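You operate a simulated robot arm through the tools that you are given. There is no shell and no other tool.

The job below is to be done with a simulated robot arm. You get a single attempt, and the scene is never put back.

JOB
Rewind the dished yellow roll on the white winder without a streak.
Fine: first wipe just the rollers that bear more dots than the chart lets that tape bear; leave the roll on the black post and the other rolls alone.

It is judged by the outcome, as a careful person would: the job done as asked, and still so three seconds after it is handed in. It fails if anything else is knocked over, pushed out of place, dropped, spilled or broken.

ROBOT AND FRAMES
A 6-joint arm with a three-finger gripper, fixed in place. Base frame: the origin is at the foot of the arm, x ahead of it, y to its left, z up. Units: mm, degrees, N and s.
Its first joint turns from -166.0 to 166.0 degrees. Payload 4.89 kg.
The tool frame sits at the grasp point between the pads (the TCP): z along the fingers, y along the line on which they close. The tips reach 30 mm beyond it. Largest opening 164 mm; the body of the gripper starts 125 mm behind the TCP.
Orientation is that of the tool frame in the base frame, as a unit quaternion [x, y, z, w]. With the fingers straight down and closing along the base's y, the tool's x points along the base's -x, its y along +y and its z along -z.

CONTROLS
- The arm moves only by the tool apply_moves. Its argument "moves" is one flat list of numbers, 7 for each row, row after row: the closure, from 0 (fully open) to 1 (shut), then the shift along the tool's x, y, z in units of 40 mm (1.0 is 40 mm), then the turn, a rotation vector about the tool's x, y, z in units of 4 degrees (1.0 is 4 degrees). In form: [claw, x, y, z, rx, ry, rz, claw, x, y, z, rx, ry, rz, ...]. A call has 1 to 20 rows; each row shifts and turns the commanded pose from where the row before left it, along the tool's axes as they then stand. A call with a number of a shift or a turn outside -1 to 1 is refused whole. Each row takes 0.2 s and may step no farther than 50 mm and 8.6 degrees from the row before; otherwise, or with a gripper value out of range, the whole call is refused. Where a pose cannot be reached the arm comes as near as it can. A force on the tool above 40 N (or 10 N above the force at the start of the call, whichever is more), or a blocked arm, ends the call early, and 0.2 s more pass. The fingers move at their own pace (about 108 mm/s each) and stop on an object; they squeeze with about 22 N. The grip force told is the motor's: it shows also when the fingers shut on nothing. Time passes only in rows, and 0.2 s behind the last, so rows that do not move let the fingers close. The reply holds the time, the measured pose of the TCP, the force on the tool along the base axes, the opening and the grip force, in the units named above and with some noise, with the torque about the TCP (base axes, N m) and any sound that the robot's microphone picked up, and new pictures: "views" is both (left out), scene, wrist or none.
- Cameras (640 x 400 px; columns grow to the right, rows downward): "scene" is fixed at [220.2, -497.8, 1418.3]; the picture's right is [0.75, -0.66, 0.00], its down [-0.22, -0.25, -0.94] and it looks along [0.62, 0.70, -0.34] (base axes); focal length 297 px, centre (320, 200). "wrist" rides on the gripper at [76, -2, -152] in the tool frame; the picture's right is [0.02, 1.00, 0.00], its down [-0.88, 0.02, -0.47] and it looks along [-0.47, 0.01, 0.88] (tool axes); focal length 247 px, centre (320, 200). There is no depth. A picture from a camera that has moved, and an enlarged one, comes with that camera's place and axes in the base frame and with its lens.
- move_column(by): slides the trunk up (or, below 0, down) by that many mm; the arm rides with it, the base frame stays. It gives what a move gives, with no picture.
- zoom(camera, box): a new picture of the part [left, top, right, bottom] of that camera's present view, enlarged. No time passes.
- sign_off(): hands the job in; it is judged then, once.

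Nothing tells you positions but the pictures and the camera data. Unless the task says otherwise, let go and move clear before handing in.

The tools are called after ">>>" as a command line: name --argument value ..., lists and objects as JSON in quotes. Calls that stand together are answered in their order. apply_moves: Moves the arm, as the interface text tells. Its arguments: {"type":"object","properties":{"moves":{"type":"array","items":{"type":"number"}},"views":{"type":"string","enum":["both","scene","wrist","none"]}},"required":["moves"]} The other tools are called the same way: move_column (by) slides the trunk up or down; zoom (camera, box) takes an enlarged picture of a part of a camera's view; sign_off () hands the job in.

At the start:

```text
clock: 0.0
tcp_pos: [529.4, 68.6, 1412.8]
orientation: [-0.001, 1.0, 0.0, 0.0]
force: [0.4, 0.3, 0.3]
moment: [0.02, 0.0, -0.02]
opening: 164.0
grip_force: 0.0
trunk travel left (down, up): [-300.0, 90.0]
```

scene: 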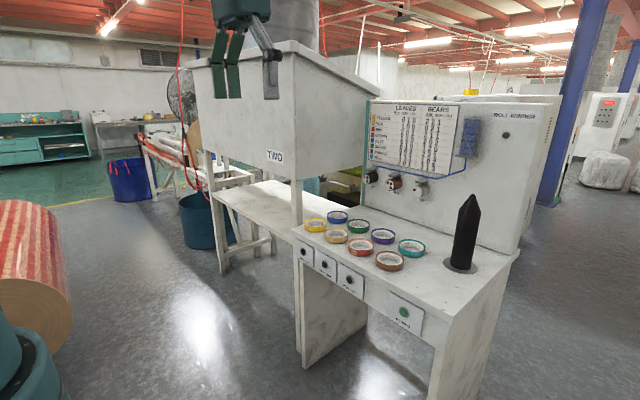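
wrist: 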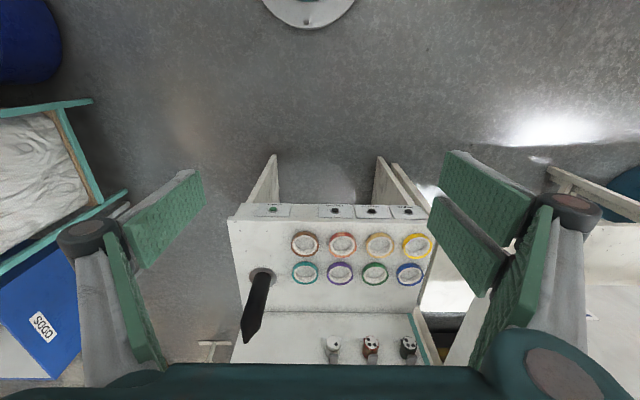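

I see a white bench with eight tape rolls, a black post, a chart on the winder's panel, three rollers on the panel, and buttons on the bench front. I'll zoom in to read the chart, the rollers and the labels before moving.

>>> zoom --camera "scene" --box '[360, 95, 490, 176]'

>>> zoom --camera "scene" --box '[350, 160, 450, 222]'

>>> zoom --camera "scene" --box '[285, 195, 445, 295]'

>>> zoom --camera "scene" --box '[290, 230, 450, 340]'

>>> zoom --camera "wrist" --box '[220, 190, 450, 370]'

>>> zoom --camera "wrist" --box '[310, 320, 440, 380]'

```text
4.92 times, centred on (425, 136) of scene
camera zoom: at [220.2, -497.8, 1418.3], right [0.75, -0.66, 0.0], down [-0.22, -0.25, -0.94], along [0.62, 0.7, -0.34], focal length 1462 px, centre (-197, 518)
```

zoom: 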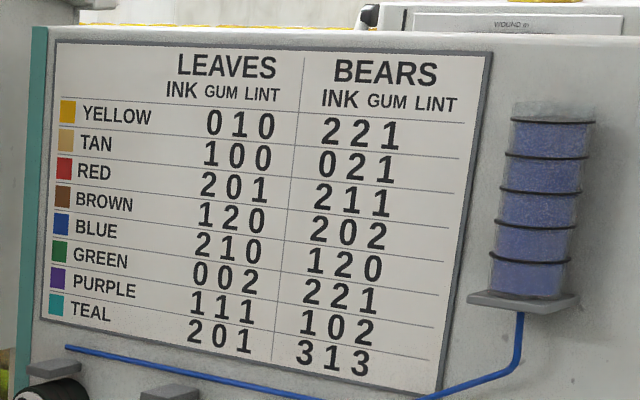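

```text
6.40 times, centred on (400, 191) of scene
camera zoom: at [220.2, -497.8, 1418.3], right [0.75, -0.66, 0.0], down [-0.22, -0.25, -0.94], along [0.62, 0.7, -0.34], focal length 1900 px, centre (-192, 258)
```

zoom: 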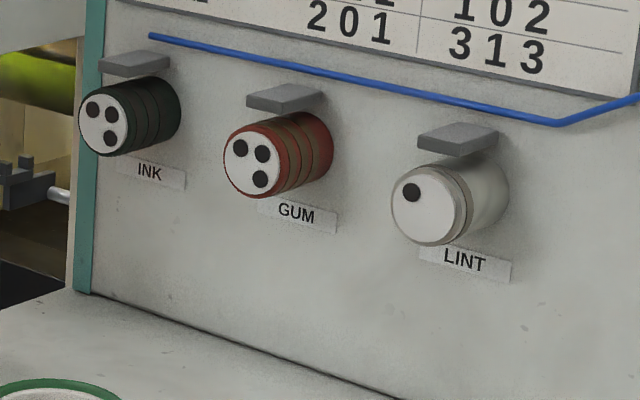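

```text
4.00 times, centred on (365, 245) of scene
camera zoom: at [220.2, -497.8, 1418.3], right [0.75, -0.66, 0.0], down [-0.22, -0.25, -0.94], along [0.62, 0.7, -0.34], focal length 1188 px, centre (140, 20)
```

zoom: 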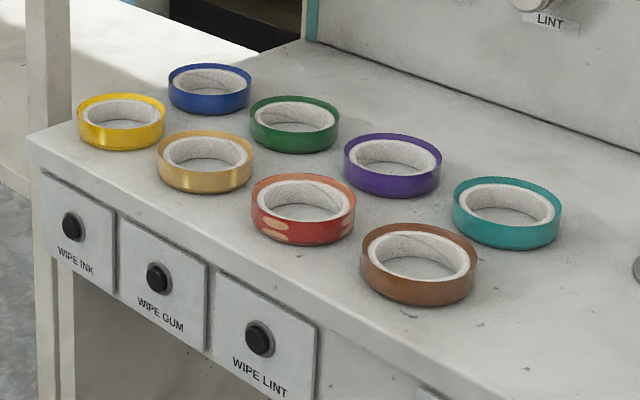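

```text
3.64 times, centred on (370, 285) of scene
camera zoom: at [220.2, -497.8, 1418.3], right [0.75, -0.66, 0.0], down [-0.22, -0.25, -0.94], along [0.62, 0.7, -0.34], focal length 1080 px, centre (138, -109)
```

zoom: 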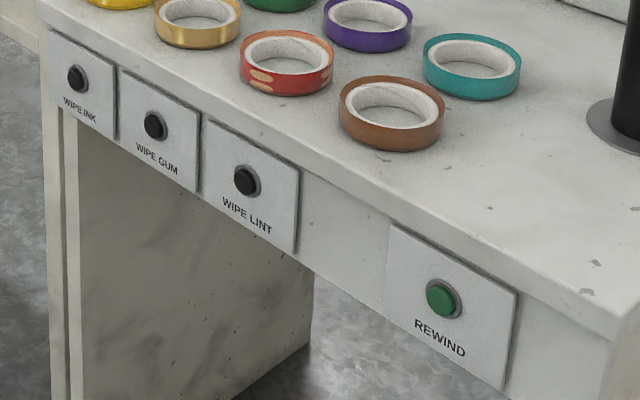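

```text
2.22 times, centred on (335, 280) of wrist
camera zoom: at [453.8, 68.4, 1565.7], right [-0.02, 1.0, 0.0], down [0.88, 0.02, 0.47], along [0.47, 0.01, -0.88], focal length 549 px, centre (287, 22)
```

zoom: 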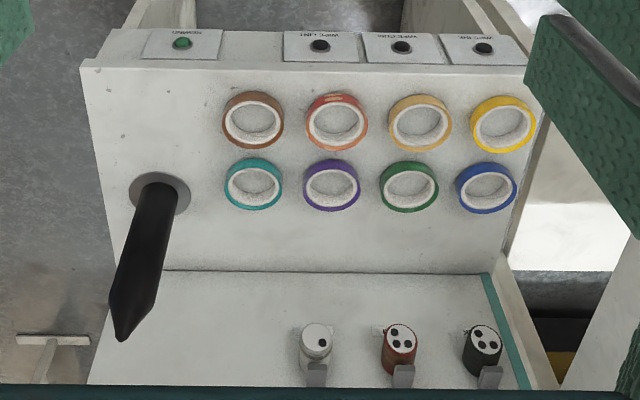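

```text
4.92 times, centred on (375, 350) of wrist
camera zoom: at [453.8, 68.4, 1565.7], right [-0.02, 1.0, 0.0], down [0.88, 0.02, 0.47], along [0.47, 0.01, -0.88], focal length 1216 px, centre (49, -538)
```

zoom: 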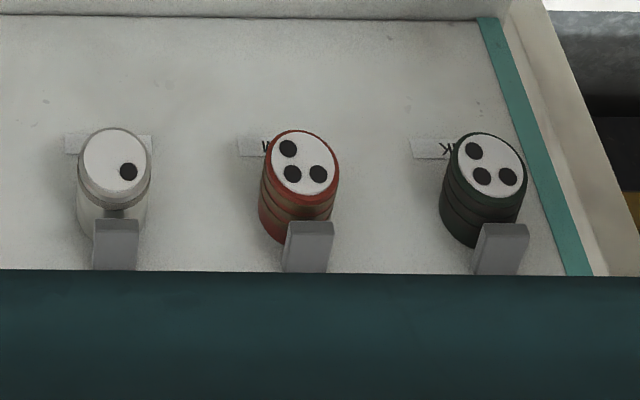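

The yellow roll sits at the far left corner of the bench. The ink and gum rollers show three dots each against yellow's limit of two, and lint shows one against a limit of one. I'll look closer at the post, the roll's shape and the surroundings before planning.

>>> zoom --camera "scene" --box '[295, 200, 355, 238]'

>>> zoom --camera "wrist" --box '[390, 220, 440, 250]'

>>> zoom --camera "scene" --box '[430, 180, 510, 290]'

>>> zoom --camera "scene" --box '[440, 80, 560, 150]'

>>> zoom --camera "scene" --box '[180, 20, 400, 240]'

>>> zoom --camera "wrist" --box '[400, 150, 640, 390]'

>>> zoom --camera "wrist" --box '[225, 190, 305, 350]'

>>> zoom --camera "wrist" --box '[225, 190, 440, 235]'

```text
10.53 times, centred on (325, 219) of scene
camera zoom: at [220.2, -497.8, 1418.3], right [0.75, -0.66, 0.0], down [-0.22, -0.25, -0.94], along [0.62, 0.7, -0.34], focal length 3125 px, centre (267, 0)
```

zoom: 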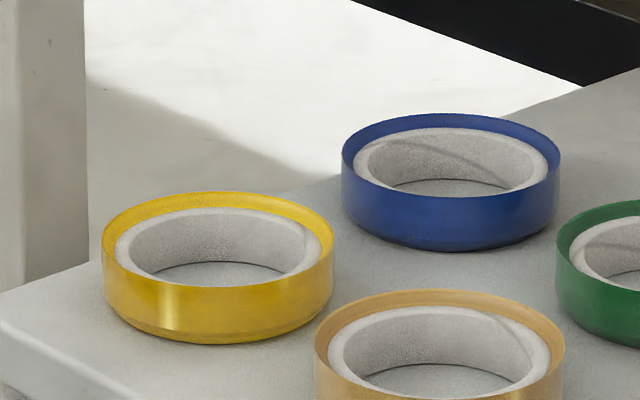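

```text
12.80 times, centred on (415, 235) of wrist
camera zoom: at [453.8, 68.4, 1565.7], right [-0.02, 1.0, 0.0], down [0.88, 0.02, 0.47], along [0.47, 0.01, -0.88], focal length 3161 px, centre (-896, -248)
```

zoom: 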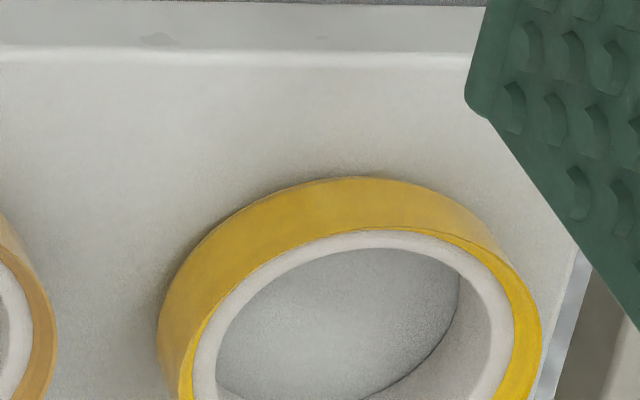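

```text
3.64 times, centred on (470, 235) of scene
camera zoom: at [220.2, -497.8, 1418.3], right [0.75, -0.66, 0.0], down [-0.22, -0.25, -0.94], along [0.62, 0.7, -0.34], focal length 1080 px, centre (-226, 73)
```

zoom: 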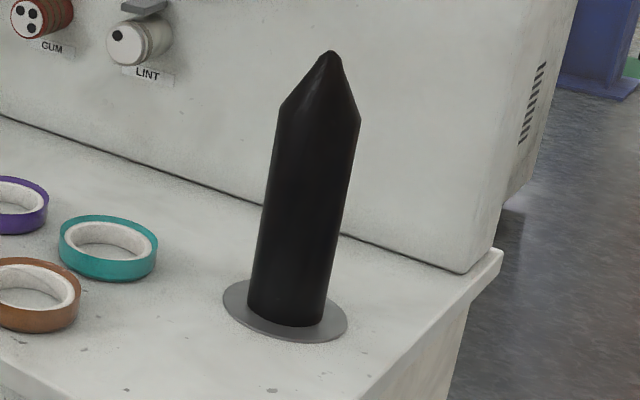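

```text
5.33 times, centred on (500, 115) of scene
camera zoom: at [220.2, -497.8, 1418.3], right [0.75, -0.66, 0.0], down [-0.22, -0.25, -0.94], along [0.62, 0.7, -0.34], focal length 1584 px, centre (-640, 653)
```

zoom: 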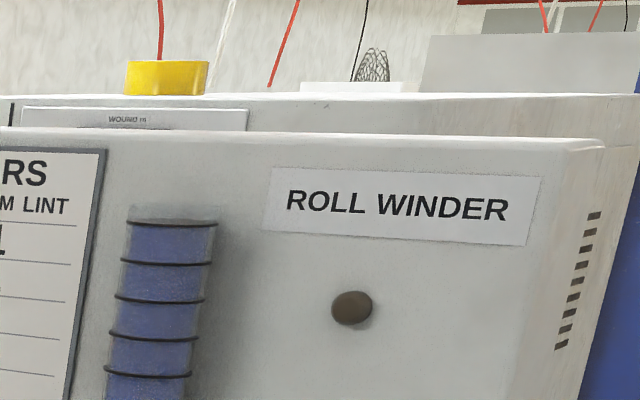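

```text
1.82 times, centred on (290, 130) of scene
camera zoom: at [220.2, -497.8, 1418.3], right [0.75, -0.66, 0.0], down [-0.22, -0.25, -0.94], along [0.62, 0.7, -0.34], focal length 540 px, centre (374, 327)
```

zoom: 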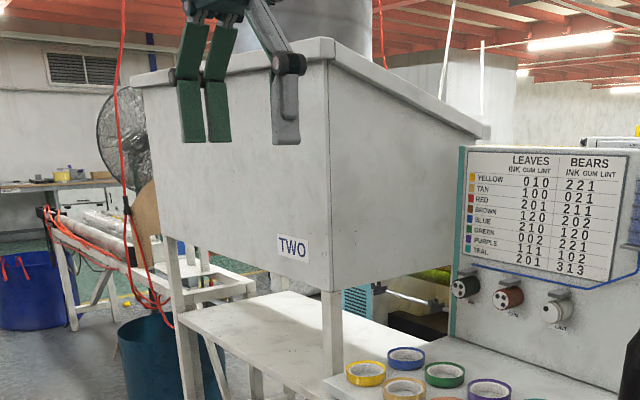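

```text
1.67 times, centred on (520, 270) of wrist
camera zoom: at [453.8, 68.4, 1565.7], right [-0.02, 1.0, 0.0], down [0.88, 0.02, 0.47], along [0.47, 0.01, -0.88], focal length 412 px, centre (-13, 83)
```

zoom: 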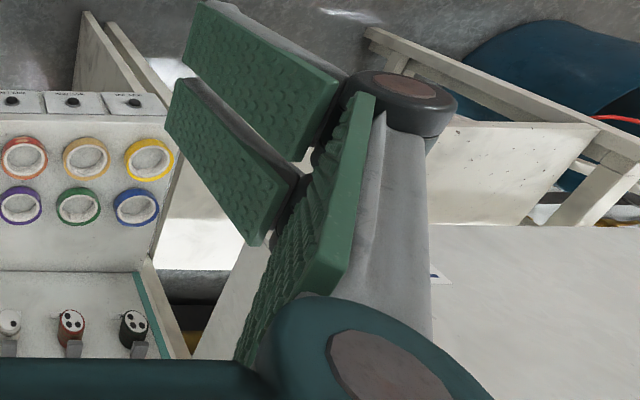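

```text
2.50 times, centred on (265, 270) of wrist
camera zoom: at [453.8, 68.4, 1565.7], right [-0.02, 1.0, 0.0], down [0.88, 0.02, 0.47], along [0.47, 0.01, -0.88], focal length 617 px, centre (458, 25)
```

zoom: 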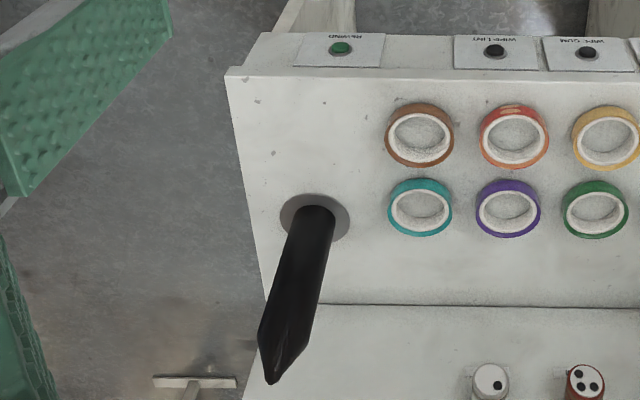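

```text
2.98 times, centred on (332, 212) of wrist
camera zoom: at [453.8, 68.4, 1565.7], right [-0.02, 1.0, 0.0], down [0.88, 0.02, 0.47], along [0.47, 0.01, -0.88], focal length 735 px, centre (283, 163)
```

zoom: 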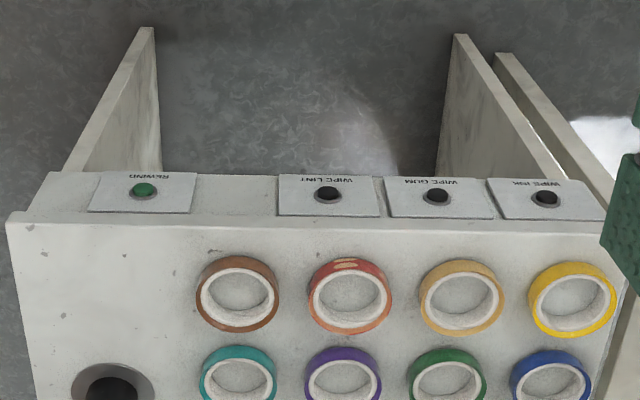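

The post looks to be about 70 mm thick and 270 mm tall, near (1200, -145). The yellow roll is near (1013, 428), and the buttons face the robot at x≈925, z≈760. I'll look at the robot's own body at the lower left of the scene to judge shoulder height, and at the whole wrist view for obstacles.

>>> zoom --camera "scene" --box '[0, 190, 160, 400]'

>>> zoom --camera "scene" --box '[180, 0, 300, 110]'

>>> zoom --camera "wrist" --box '[0, 0, 640, 400]'

```text
1.90 times, centred on (80, 295) of scene
camera zoom: at [220.2, -497.8, 1418.3], right [0.75, -0.66, 0.0], down [-0.22, -0.25, -0.94], along [0.62, 0.7, -0.34], focal length 566 px, centre (777, 19)
```

zoom: 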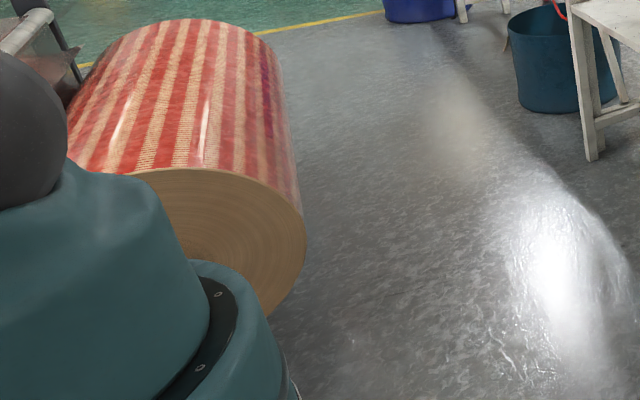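

```text
3.64 times, centred on (240, 55) of scene
camera zoom: at [220.2, -497.8, 1418.3], right [0.75, -0.66, 0.0], down [-0.22, -0.25, -0.94], along [0.62, 0.7, -0.34], focal length 1080 px, centre (611, 727)
```

zoom: 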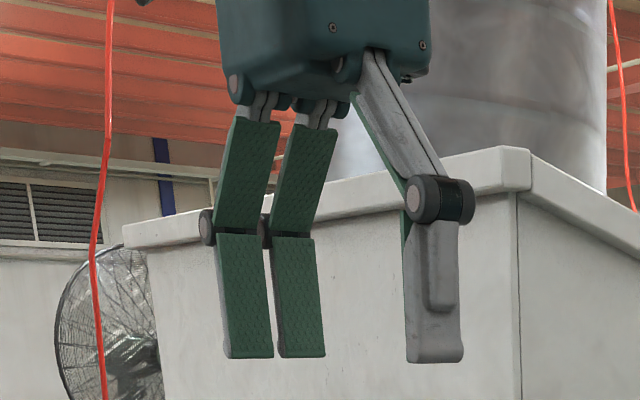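

```text
1.00 times, centred on (320, 200) of wrist (not enlarged: the box is as wide or as high as the picture)
camera zoom: at [453.8, 68.4, 1565.7], right [-0.02, 1.0, 0.0], down [0.88, 0.02, 0.47], along [0.47, 0.01, -0.88], focal length 247 px, centre (320, 200)
```

zoom: 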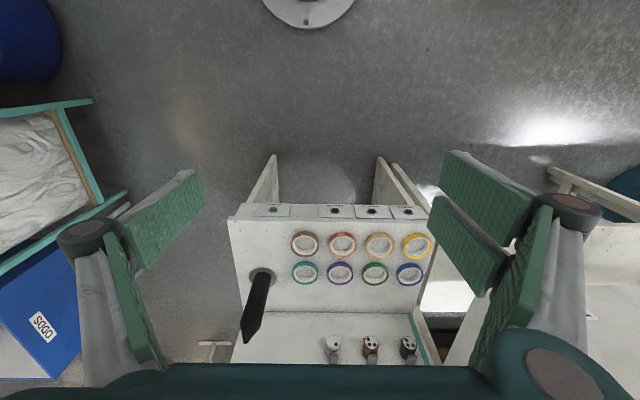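

The hopper marked TWO overhangs beyond y≈530, so I'll stay clear of it. I'll move forward in free air first, then tilt the tool forward, to see what the arm can reach.

>>> apply_moves --moves '[0, -1, 0, 0, 0, 0, 0, 0, -1, 0, 0, 0, 0, 0, 0, -1, 0, 0, 0, 0, 0, 0, -1, 0, 0, 0, 0, 0, 0, -1, 0, 0, 0, 0, 0]' --views "none"

```text
clock: 1.2
tcp_pos: [728.3, 69.2, 1412.6]
orientation: [0.0, 1.0, 0.0, 0.0]
force: [-0.6, 0.6, 0.9]
moment: [0.01, -0.15, 0.0]
opening: 164.1
grip_force: 0.1
trunk travel left (down, up): [-300.0, 90.0]
```

The arm followed as commanded. Next I'll tilt the tool 45° forward in place.

>>> apply_moves --moves '[0, 0, 0, 0, 0, -1, 0, 0, 0, 0, 0, 0, -1, 0, 0, 0, 0, 0, 0, -1, 0, 0, 0, 0, 0, 0, -1, 0, 0, 0, 0, 0, 0, -1, 0, 0, 0, 0, 0, 0, -1, 0, 0, 0, 0, 0, 0, -1, 0, 0, 0, 0, 0, 0, -1, 0, 0, 0, 0, 0, 0, -1, 0, 0, 0, 0, 0, 0, -1, 0, 0, 0, 0, 0, 0, -1, 0, 0, 0, 0, 0, 0, -0.25, 0]' --views "both"

```text
clock: 3.8
tcp_pos: [728.8, 68.0, 1412.2]
orientation: [-0.001, 0.924, 0.001, 0.383]
force: [1.0, -0.2, -0.1]
moment: [0.04, -0.04, -0.01]
opening: 164.1
grip_force: 0.0
trunk travel left (down, up): [-300.0, 90.0]
camera wrist: at [568.4, 68.2, 1467.0], right [-0.01, 1.0, -0.01], down [0.29, 0.02, 0.96], along [0.96, 0.01, -0.29], focal length 247 px, centre (320, 200)
```

scene: 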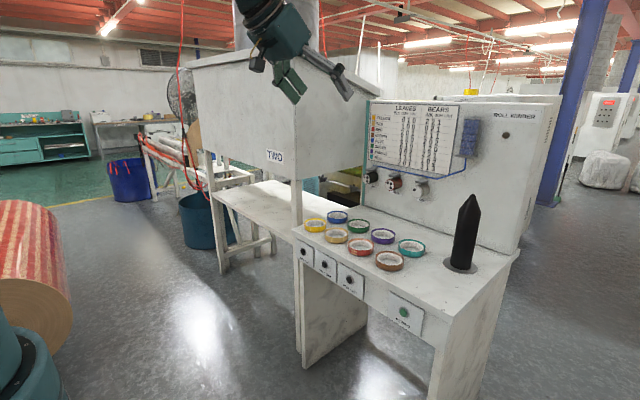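
wrist: 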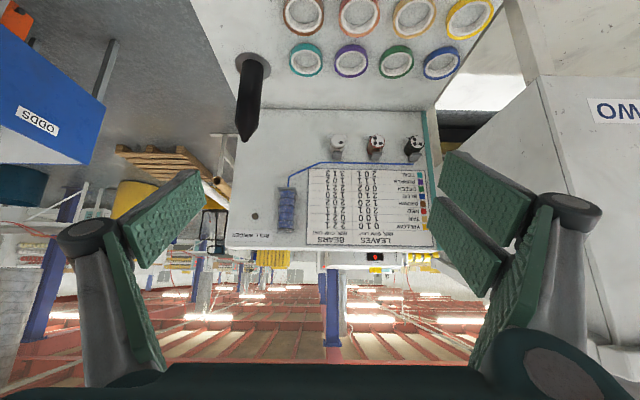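

The tilted pose works. I'll test the reach towards the space above the post, staying well above its tip.

>>> apply_moves --moves '[0, -0.382, -0.445, 0.859, 0, 0, 0, 0, -0.382, -0.445, 0.859, 0, 0, 0, 0, -0.382, -0.445, 0.859, 0, 0, 0, 0, -0.382, -0.445, 0.859, 0, 0, 0, 0, -0.382, -0.445, 0.859, 0, 0, 0, 0, -0.382, -0.445, 0.859, 0, 0, 0, 0, -0.382, -0.445, 0.859, 0, 0, 0, 0, -0.382, -0.445, 0.859, 0, 0, 0, 0, -0.382, -0.445, 0.859, 0, 0, 0, 0, -0.382, -0.445, 0.859, 0, 0, 0]' --views "both"

```text
clock: 6.0
tcp_pos: [1079.0, -109.4, 1278.0]
orientation: [0.0, 0.924, 0.0, 0.383]
force: [-0.3, 0.6, 0.4]
moment: [-0.07, -0.05, -0.04]
opening: 163.8
grip_force: 0.2
trunk travel left (down, up): [-300.0, 90.0]
camera wrist: at [918.7, -109.4, 1332.8], right [-0.01, 1.0, -0.02], down [0.29, 0.02, 0.96], along [0.96, 0.01, -0.29], focal length 247 px, centre (320, 200)
```

scene: 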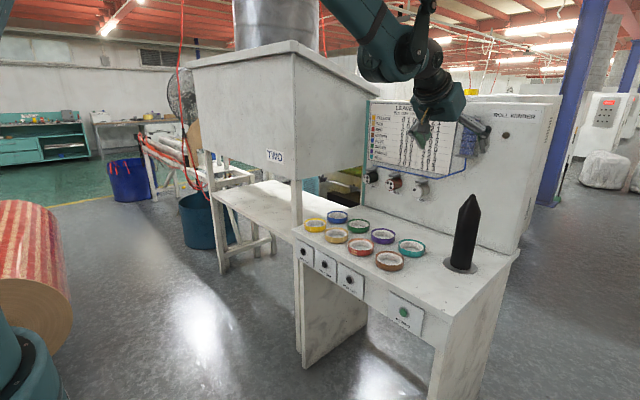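
wrist: 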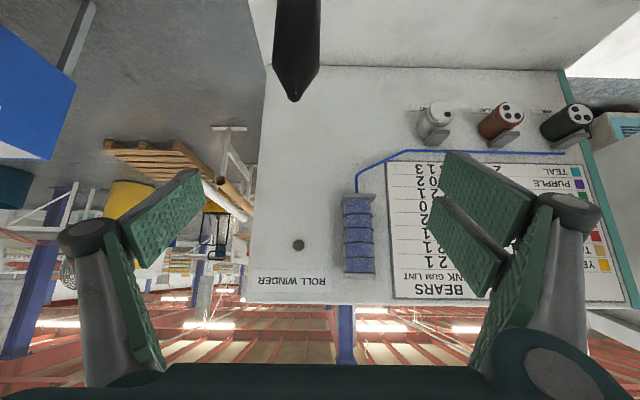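

The reach is fine so far, and the post tip triangulates to about (1188, -142, 1116). I'll go on to a point directly above it.

>>> apply_moves --moves '[0, -0.362, -0.207, 0.61, 0, 0, 0, 0, -0.362, -0.207, 0.61, 0, 0, 0, 0, -0.362, -0.207, 0.61, 0, 0, 0, 0, -0.362, -0.207, 0.61, 0, 0, 0]' --views "both"

```text
clock: 7.0
tcp_pos: [1189.2, -142.7, 1251.1]
orientation: [-0.001, 0.924, 0.0, 0.383]
force: [-0.9, 0.1, 0.5]
moment: [0.01, -0.03, 0.02]
opening: 164.0
grip_force: 0.1
trunk travel left (down, up): [-300.0, 90.0]
camera wrist: at [1028.6, -142.5, 1305.2], right [-0.01, 1.0, -0.02], down [0.29, 0.02, 0.96], along [0.96, 0.01, -0.29], focal length 247 px, centre (320, 200)
```

scene: 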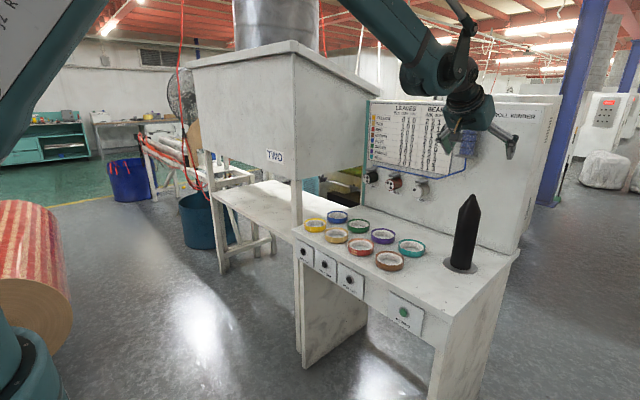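
wrist: 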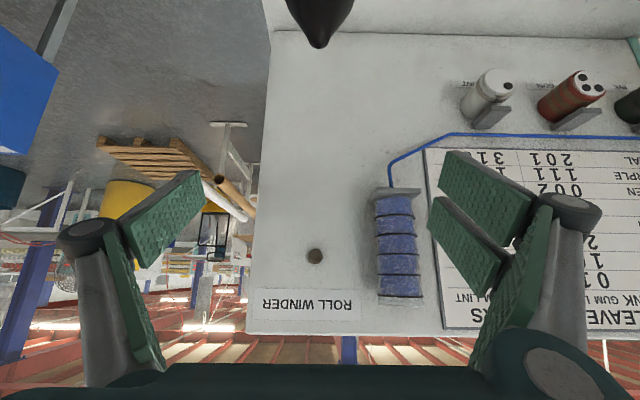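

The arm can stand above the post at 45°. I'll measure the finger shapes in the wrist picture, since their true width matters for gripping a 28 mm high roll near the bench.

>>> zoom --camera "wrist" --box '[40, 140, 220, 390]'

>>> zoom --camera "wrist" --box '[410, 130, 630, 390]'

>>> zoom --camera "scene" --box '[390, 40, 540, 180]'

```text
1.60 times, centred on (130, 265) of wrist
camera zoom: at [1028.6, -142.5, 1305.2], right [-0.01, 1.0, -0.02], down [0.29, 0.02, 0.96], along [0.96, 0.01, -0.29], focal length 395 px, centre (624, 96)
```

zoom: 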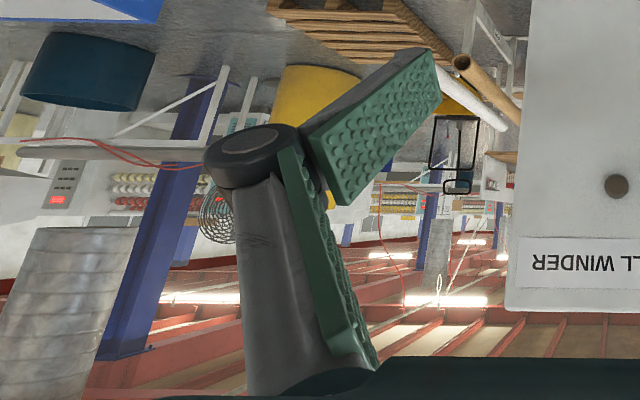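

```text
1.54 times, centred on (520, 260) of wrist
camera zoom: at [1028.6, -142.5, 1305.2], right [-0.01, 1.0, -0.02], down [0.29, 0.02, 0.96], along [0.96, 0.01, -0.29], focal length 380 px, centre (12, 108)
```

zoom: 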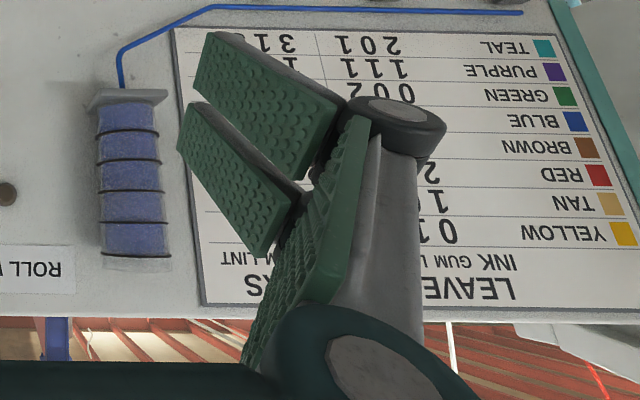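

```text
2.86 times, centred on (465, 110) of scene
camera zoom: at [220.2, -497.8, 1418.3], right [0.75, -0.66, 0.0], down [-0.22, -0.25, -0.94], along [0.62, 0.7, -0.34], focal length 848 px, centre (-94, 457)
```

zoom: 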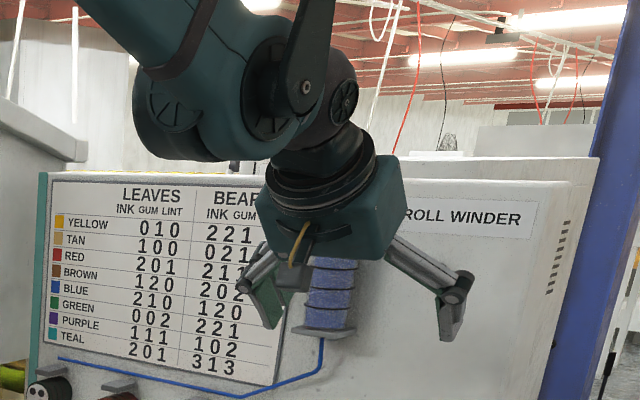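

The fingertips look only about 5 mm beyond the TCP when fully open, so they may extend as they close. I'll check in free air at the closures I'll need.

>>> apply_moves --moves '[0.25, 0, 0, 0, 0, 0, 0, 0.25, 0, 0, 0, 0, 0, 0, 0.25, 0, 0, 0, 0, 0, 0]' --views "both"

>>> apply_moves --moves '[0.4, 0, 0, 0, 0, 0, 0, 0.4, 0, 0, 0, 0, 0, 0, 0.4, 0, 0, 0, 0, 0, 0]' --views "both"

>>> apply_moves --moves '[1, 0, 0, 0, 0, 0, 0, 1, 0, 0, 0, 0, 0, 0, 1, 0, 0, 0, 0, 0, 0, 1, 0, 0, 0, 0, 0, 0]' --views "both"

```text
clock: 7.8
tcp_pos: [1189.0, -142.2, 1250.0]
orientation: [0.0, 0.924, -0.001, 0.382]
force: [-0.3, 0.2, 0.8]
moment: [-0.02, -0.01, 0.02]
opening: 123.3
grip_force: 0.1
trunk travel left (down, up): [-300.0, 90.0]
camera wrist: at [1028.8, -142.6, 1304.8], right [-0.01, 1.0, -0.02], down [0.29, 0.02, 0.96], along [0.96, 0.01, -0.29], focal length 247 px, centre (320, 200)
```

scene: 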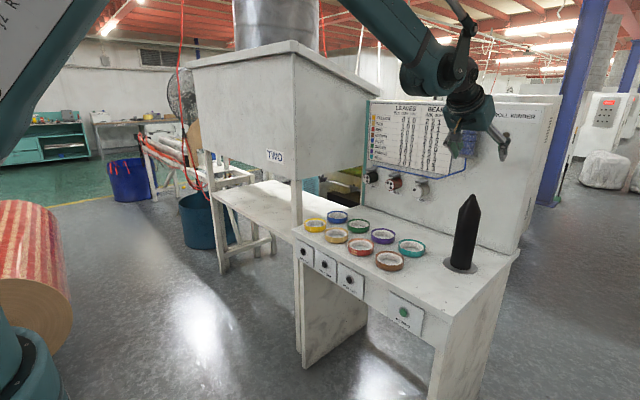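
wrist: 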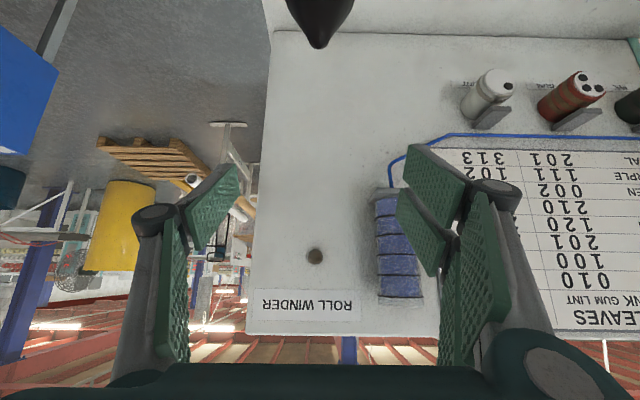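

```text
clock: 8.6
tcp_pos: [1189.3, -141.9, 1249.6]
orientation: [0.0, 0.924, 0.0, 0.383]
force: [0.5, 0.7, 0.4]
moment: [0.05, 0.0, -0.01]
opening: 98.4
grip_force: 0.0
trunk travel left (down, up): [-300.0, 90.0]
camera wrist: at [1028.7, -142.6, 1304.8], right [-0.01, 1.0, -0.02], down [0.29, 0.02, 0.96], along [0.96, 0.01, -0.29], focal length 247 px, centre (320, 200)
```

scene: 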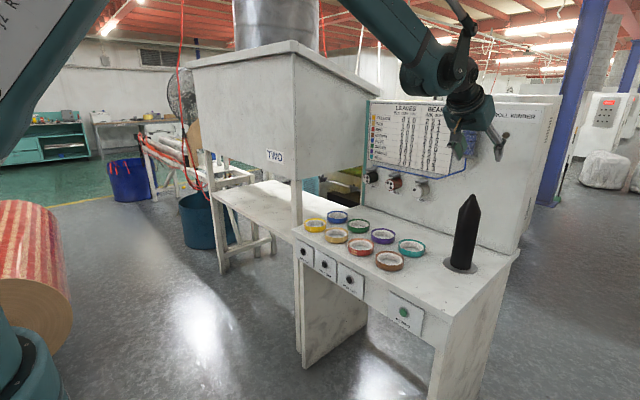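
wrist: 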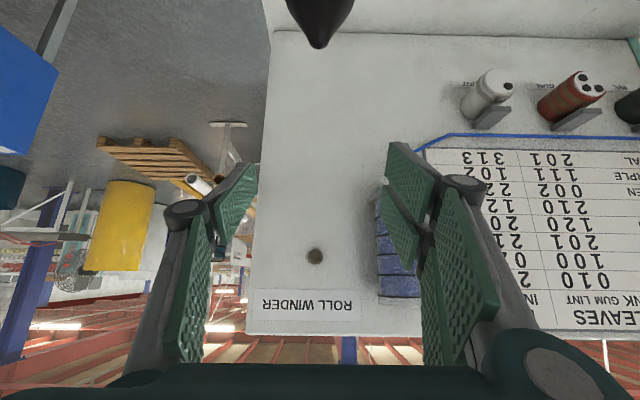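

```text
clock: 9.6
tcp_pos: [1189.7, -141.4, 1250.3]
orientation: [0.0, 0.924, 0.0, 0.382]
force: [1.3, 0.0, 0.0]
moment: [-0.01, -0.01, 0.05]
opening: 0.0
grip_force: 21.9
trunk travel left (down, up): [-300.0, 90.0]
camera wrist: at [1028.7, -142.6, 1304.8], right [-0.01, 1.0, -0.02], down [0.29, 0.02, 0.96], along [0.96, 0.01, -0.29], focal length 247 px, centre (320, 200)
```

scene: 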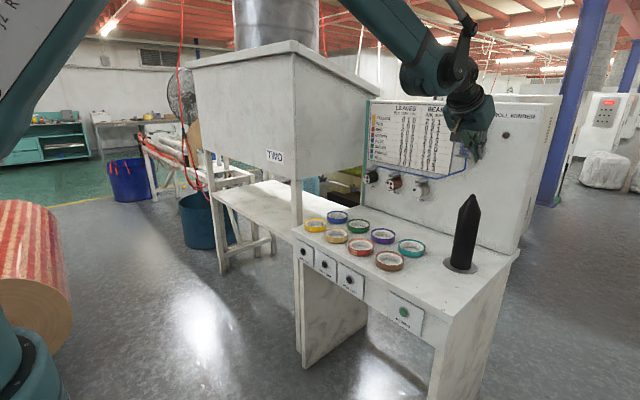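
wrist: 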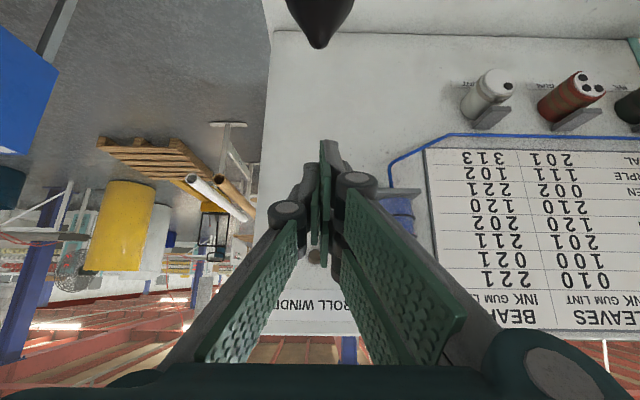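

The fingers close with tips reaching about 26 mm beyond the TCP at 98 mm opening, and the paired finger is about 64 mm wide. Now I'll pull back from the post towards the wipe buttons, with the fingers shut.

>>> apply_moves --moves '[1, 0.619, 0.875, -0.619, 0, 0, 0, 1, 0.619, 0.875, -0.619, 0, 0, 0, 1, 0.619, 0.875, -0.619, 0, 0, 0, 1, 0.619, 0.875, -0.619, 0, 0, 0, 1, 0.619, 0.875, -0.619, 0, 0, 0, 1, 0.619, 0.875, -0.619, 0, 0, 0, 1, 0.619, 0.875, -0.619, 0, 0, 0, 1, 0.619, 0.875, -0.619, 0, 0, 0, 1, 0.619, 0.875, -0.619, 0, 0, 0, 1, 0.619, 0.875, -0.619, 0, 0, 0, 1, 0.619, 0.875, -0.619, 0, 0, 0, 1, 0.619, 0.875, -0.619, 0, 0, 0, 1, 0.619, 0.875, -0.619, 0, 0, 0, 1, 0.619, 0.875, -0.619, 0, 0, 0]' --views "both"

```text
clock: 12.6
tcp_pos: [700.6, 348.4, 1248.7]
orientation: [0.001, 0.924, 0.0, 0.383]
force: [0.0, 0.2, 0.5]
moment: [0.06, 0.07, 0.07]
opening: 0.0
grip_force: 22.7
trunk travel left (down, up): [-300.0, 90.0]
camera wrist: at [539.6, 347.1, 1303.9], right [-0.01, 1.0, -0.01], down [0.29, 0.02, 0.96], along [0.96, 0.01, -0.29], focal length 247 px, centre (320, 200)
```

scene: 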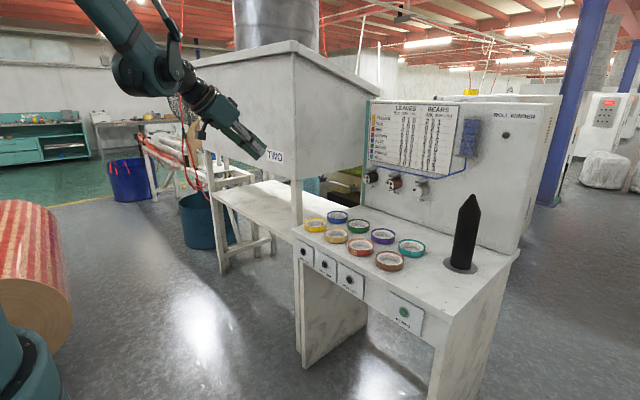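
wrist: 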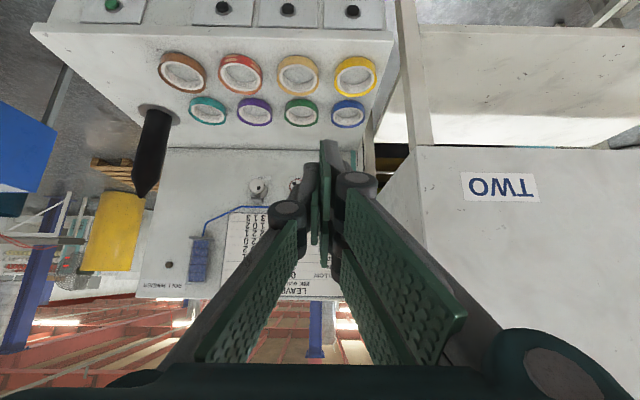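

The view shows the buttons clearly. WIPE INK is at y≈413 and WIPE GUM at y≈274, both near x≈923, z≈764. I'll turn the tool level, then lower it in front of WIPE INK.

>>> apply_moves --moves '[1, 0, 0, 0, 0, -1, 0, 1, 0, 0, 0, 0, -1, 0, 1, 0, 0, 0, 0, -1, 0, 1, 0, 0, 0, 0, -1, 0, 1, 0, 0, 0, 0, -1, 0, 1, 0, 0, 0, 0, -1, 0, 1, 0, 0, 0, 0, -1, 0, 1, 0, 0, 0, 0, -1, 0, 1, 0, 0, 0, 0, -1, 0, 1, 0, 0, 0, 0, -1, 0, 1, 0, 0, 0, 0, -1, 0, 1, 0, 0, 0, 0, -0.25, 0]' --views "scene"

```text
clock: 15.2
tcp_pos: [700.2, 347.9, 1249.5]
orientation: [0.0, 0.706, 0.0, 0.708]
force: [-0.1, -0.4, 0.1]
moment: [-0.01, 0.02, -0.01]
opening: 0.0
grip_force: 22.2
trunk travel left (down, up): [-300.0, 90.0]
```

scene: 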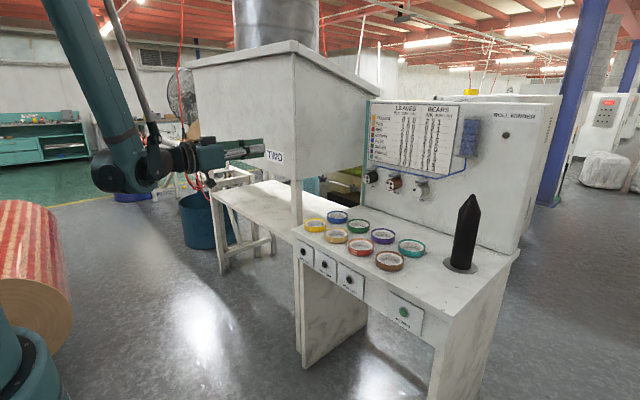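

The tool is level. Now I'll lower it to the button height, staying about 80 mm in front of the panel.

>>> apply_moves --moves '[1, 0.933, 0.129, 0.2115, 0, 0, 0, 1, 0.933, 0.129, 0.2115, 0, 0, 0, 1, 0.933, 0.129, 0.2115, 0, 0, 0, 1, 0.933, 0.129, 0.2115, 0, 0, 0, 1, 0.933, 0.129, 0.2115, 0, 0, 0, 1, 0.933, 0.129, 0.2115, 0, 0, 0, 1, 0.933, 0.129, 0.2115, 0, 0, 0, 1, 0.933, 0.129, 0.2115, 0, 0, 0, 1, 0.933, 0.129, 0.2115, 0, 0, 0, 1, 0.933, 0.129, 0.2115, 0, 0, 0, 1, 0.933, 0.129, 0.2115, 0, 0, 0, 1, 0.933, 0.129, 0.2115, 0, 0, 0, 1, 0.933, 0.129, 0.2115, 0, 0, 0]' --views "both"

```text
clock: 18.0
tcp_pos: [919.4, 515.0, 915.2]
orientation: [0.001, 0.707, -0.002, 0.707]
force: [-0.1, -0.2, 0.8]
moment: [-0.01, 0.12, 0.03]
opening: 0.2
grip_force: 22.3
out of reach, approached as far as the arm can: row 1, 2, 3, 4, 5, 6, 7, 8, 9, 10, 11, 12, 13
trunk travel left (down, up): [-300.0, 90.0]
camera wrist: at [768.0, 514.4, 839.3], right [0.0, 1.0, -0.02], down [-0.47, 0.02, 0.88], along [0.88, 0.01, 0.47], focal length 247 px, centre (320, 200)
```

scene: 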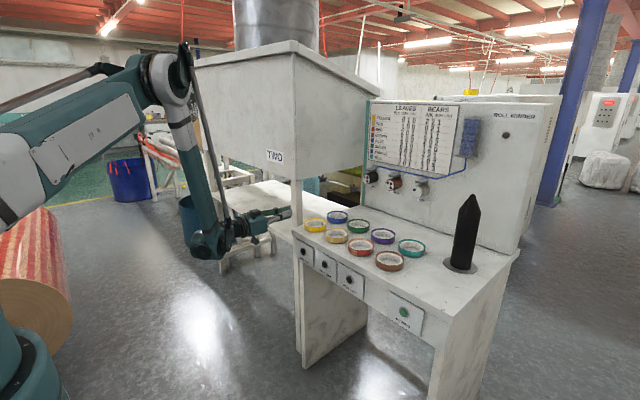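
wrist: 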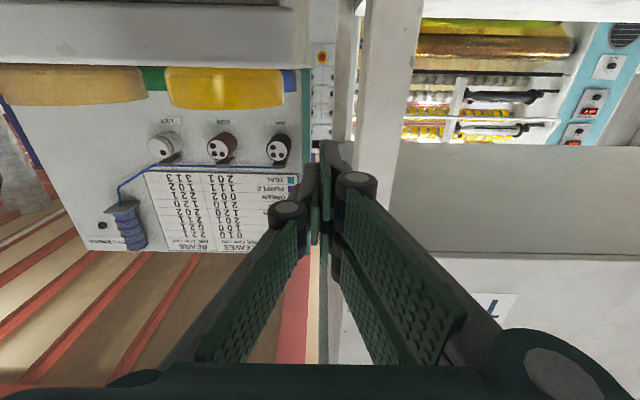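

The level pose was out of reach that close to the base, so the arm settled at (919, 515, 915), near but not touching anything. I'll check with a null row whether the commanded pose was re-based.

>>> apply_moves --moves '[1, 0, 0, 0, 0, 0, 0]' --views "none"

```text
clock: 18.4
tcp_pos: [919.7, 516.2, 913.6]
orientation: [0.001, 0.708, -0.001, 0.706]
force: [0.6, 0.1, -0.2]
moment: [0.02, -0.06, -0.03]
opening: 0.1
grip_force: 21.7
trunk travel left (down, up): [-300.0, 90.0]
```

The command was re-based to the measured pose. I'll back away to just in front of the bench edge at y≈416 and then go down in a column where the reach is adequate.

>>> apply_moves --moves '[1, 0, 0, -0.5, 0, 0, 0, 1, 0, 0, -0.5, 0, 0, 0, 1, 0, -0.83, -0.2, 0, 0, 0, 1, 0, -0.83, -0.1, 0, 0, 0, 1, 0, -0.84, 0, 0, 0, 0]' --views "none"

```text
clock: 19.6
tcp_pos: [934.6, 474.2, 950.2]
orientation: [0.002, 0.708, -0.002, 0.707]
force: [0.0, 0.3, 0.3]
moment: [-0.02, 0.01, -0.09]
opening: 0.2
grip_force: 21.6
out of reach, approached as far as the arm can: row 1, 2, 3, 4, 5
trunk travel left (down, up): [-300.0, 90.0]
```

A level tool cannot get low that near at this trunk height. I'll go back up and away from the bench edge, then lower the trunk so the forearm lies flatter.

>>> apply_moves --moves '[1, -0.9, -0.2, 0, 0, 0, 0, 1, -0.9, -0.2, 0, 0, 0, 0, 1, -0.9, -0.2, 0, 0, 0, 0, 1, -0.9, -0.2, -0.4, 0, 0, 0, 1, -0.9, -0.2, -0.5, 0, 0, 0, 1, -0.9, -0.2, -0.6, 0, 0, 0, 1, -0.9, -0.2, -0.6, 0, 0, 0, 1, -0.5, -0.2, -0.8, 0, 0, 0]' --views "none"

```text
clock: 21.4
tcp_pos: [820.3, 409.2, 1219.9]
orientation: [0.001, 0.707, -0.001, 0.708]
force: [0.6, -0.4, -0.9]
moment: [0.03, -0.07, -0.06]
opening: 0.1
grip_force: 22.5
trunk travel left (down, up): [-300.0, 90.0]
```

I'm clear at (820, 409, 1220). Lowering the trunk 300 mm puts the TCP at about z 920, still in front of the bench edge.

>>> move_column --by -300

```text
clock: 24.4
tcp_pos: [818.5, 410.0, 921.0]
orientation: [0.0, 0.707, 0.0, 0.707]
force: [0.5, 0.2, 0.8]
moment: [-0.02, 0.03, 0.01]
opening: 0.0
grip_force: 21.8
trunk travel left (down, up): [0.0, 390.0]
```

Now I'll lower it to the button height, ending with the tip about 30 mm short of the panel.

>>> apply_moves --moves '[1, 0.785, 0.03, 0.2, 0, 0, 0, 1, 0.785, 0.03, 0.2, 0, 0, 0, 1, 0.785, 0.03, 0.2, 0, 0, 0, 1, 0.785, 0.03, 0.2, 0, 0, 0, 1, 0.785, 0.03, 0.2, 0, 0, 0]' --views "both"

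```text
clock: 25.6
tcp_pos: [875.1, 430.3, 778.9]
orientation: [0.002, 0.708, -0.001, 0.707]
force: [-1.8, -0.3, 0.6]
moment: [0.04, 0.19, 0.12]
opening: 0.0
grip_force: 22.5
out of reach, approached as far as the arm can: row 4, 5
trunk travel left (down, up): [0.0, 390.0]
camera wrist: at [723.7, 428.5, 703.9], right [0.0, 1.0, -0.02], down [-0.47, 0.02, 0.88], along [0.88, 0.01, 0.47], focal length 247 px, centre (320, 200)
```

scene: 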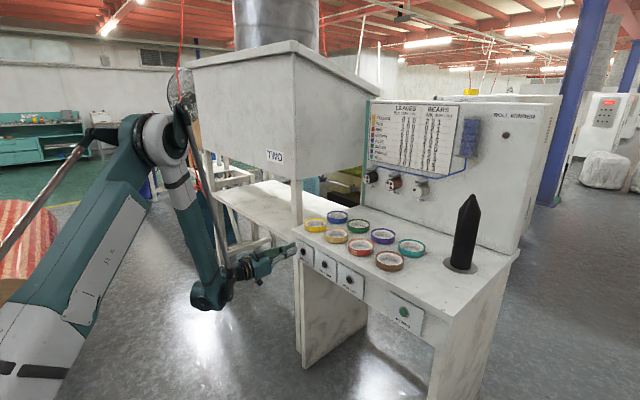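
wrist: 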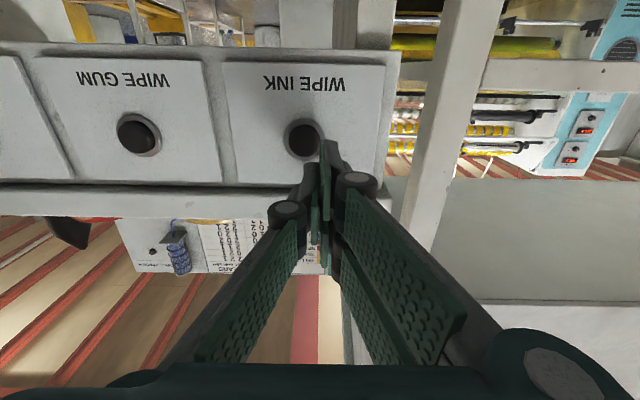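

The WIPE INK button is at about (930, 415, 756), but a level tool is right at the arm's limit here. A 65° tilt will ease the wrist, and I'll press with the upper finger tip.

>>> apply_moves --moves '[1, 0, 0, 0, 0, 1, 0, 1, 0, 0, 0, 0, 1, 0, 1, 0, 0, 0, 0, 1, 0, 1, 0, 0, 0, 0, 1, 0, 1, 0, 0, 0, 0, 1, 0, 1, 0, 0, 0, 0, 1, 0, 1, 0, 0, 0, 0, 0.25, 0]' --views "both"

```text
clock: 27.2
tcp_pos: [875.4, 429.5, 779.8]
orientation: [0.001, 0.844, -0.001, 0.537]
force: [0.5, 0.1, -0.3]
moment: [-0.01, -0.02, 0.0]
opening: 0.1
grip_force: 21.5
trunk travel left (down, up): [0.0, 390.0]
camera wrist: at [706.0, 428.0, 774.9], right [-0.01, 1.0, -0.02], down [-0.06, 0.02, 1.0], along [1.0, 0.01, 0.06], focal length 247 px, centre (320, 200)
```

scene: 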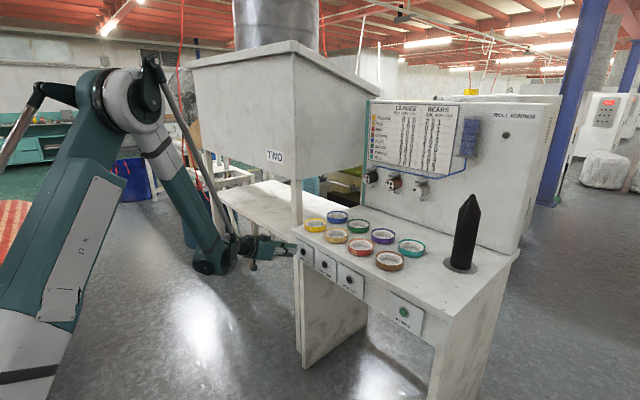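
wrist: 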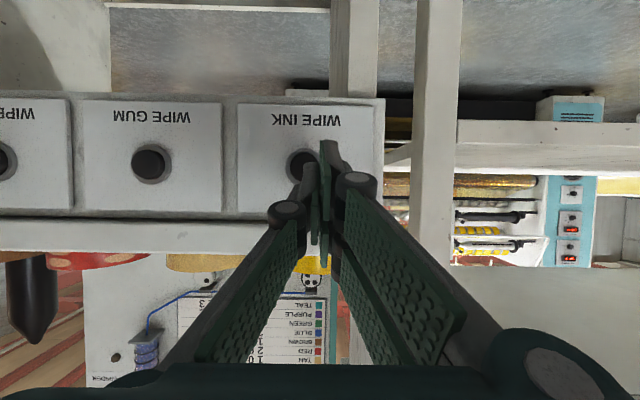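

The buttons now measure at about (930, 413, 756) and (930, 276, 756). I'll check the fingertip shape more closely before touching.

>>> zoom --camera "wrist" --box '[260, 120, 390, 280]'

>>> zoom --camera "scene" --box '[220, 215, 340, 290]'

```text
2.50 times, centred on (325, 200) of wrist
camera zoom: at [706.0, 428.0, 774.9], right [-0.01, 1.0, -0.02], down [-0.06, 0.02, 1.0], along [1.0, 0.01, 0.06], focal length 617 px, centre (308, 200)
```

zoom: 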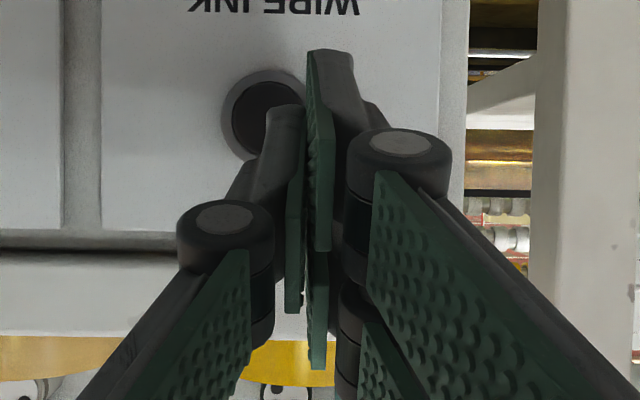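

```text
5.33 times, centred on (280, 252) of scene
camera zoom: at [220.2, -497.8, 1418.3], right [0.75, -0.66, 0.0], down [-0.22, -0.25, -0.94], along [0.62, 0.7, -0.34], focal length 1584 px, centre (533, -80)
```

zoom: 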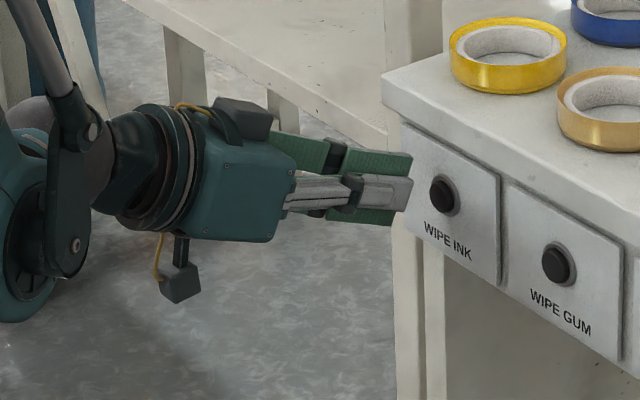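

The upper finger of the pair will lead at this tilt. I'll position it opposite WIPE INK and ease in with small steps, watching force and sound.

>>> apply_moves --moves '[1, 0.47, -0.27, 0.172, 0, 0, 0, 1, 0.47, -0.27, 0.172, 0, 0, 0, 1, -0.0423, 0, 0.0906, 0, 0, 0, 1, -0.0423, 0, 0.0906, 0, 0, 0]' --views "both"

```text
clock: 28.2
tcp_pos: [880.4, 407.2, 739.1]
orientation: [0.0, 0.843, 0.0, 0.537]
force: [0.0, -1.3, -0.1]
moment: [0.01, -0.02, -0.02]
opening: 0.2
grip_force: 21.9
trunk travel left (down, up): [0.0, 390.0]
camera wrist: at [710.4, 406.0, 734.9], right [-0.01, 1.0, -0.02], down [-0.06, 0.02, 1.0], along [1.0, 0.01, 0.06], focal length 247 px, centre (320, 200)
```

scene: 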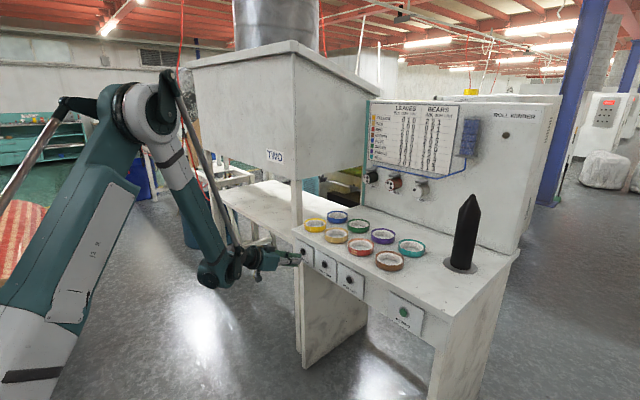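
wrist: 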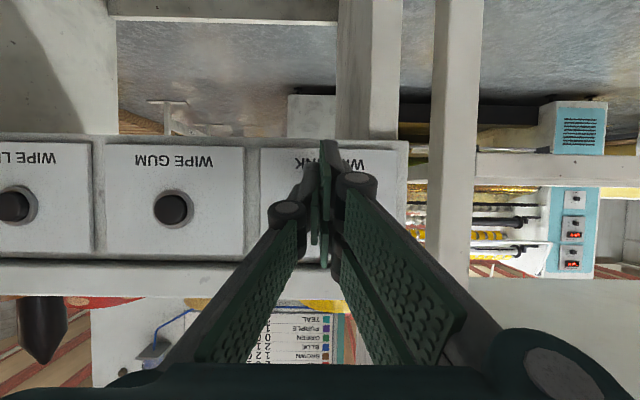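

>>> zoom --camera "scene" --box '[240, 225, 340, 290]'

>>> zoom --camera "wrist" --box '[250, 120, 410, 280]'

```text
6.15 times, centred on (290, 258) of scene
camera zoom: at [220.2, -497.8, 1418.3], right [0.75, -0.66, 0.0], down [-0.22, -0.25, -0.94], along [0.62, 0.7, -0.34], focal length 1827 px, centre (505, -154)
```

zoom: 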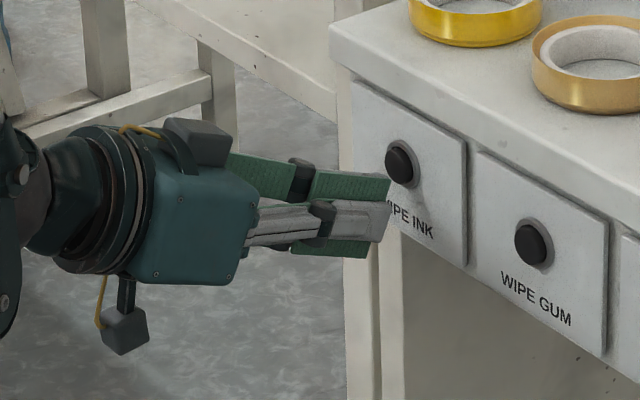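

```text
2.50 times, centred on (330, 200) of wrist
camera zoom: at [710.4, 406.0, 734.9], right [-0.01, 1.0, -0.02], down [-0.06, 0.02, 1.0], along [1.0, 0.01, 0.06], focal length 617 px, centre (295, 200)
```

zoom: 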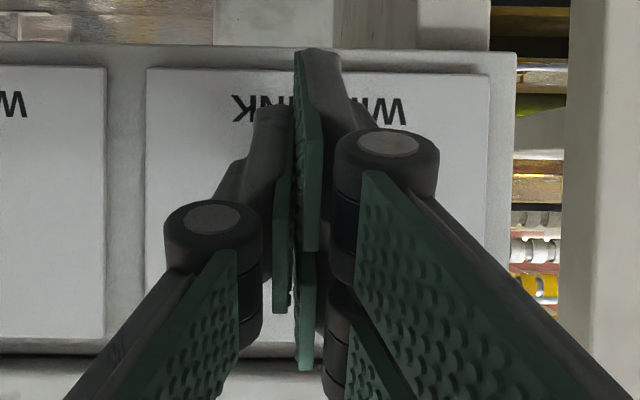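

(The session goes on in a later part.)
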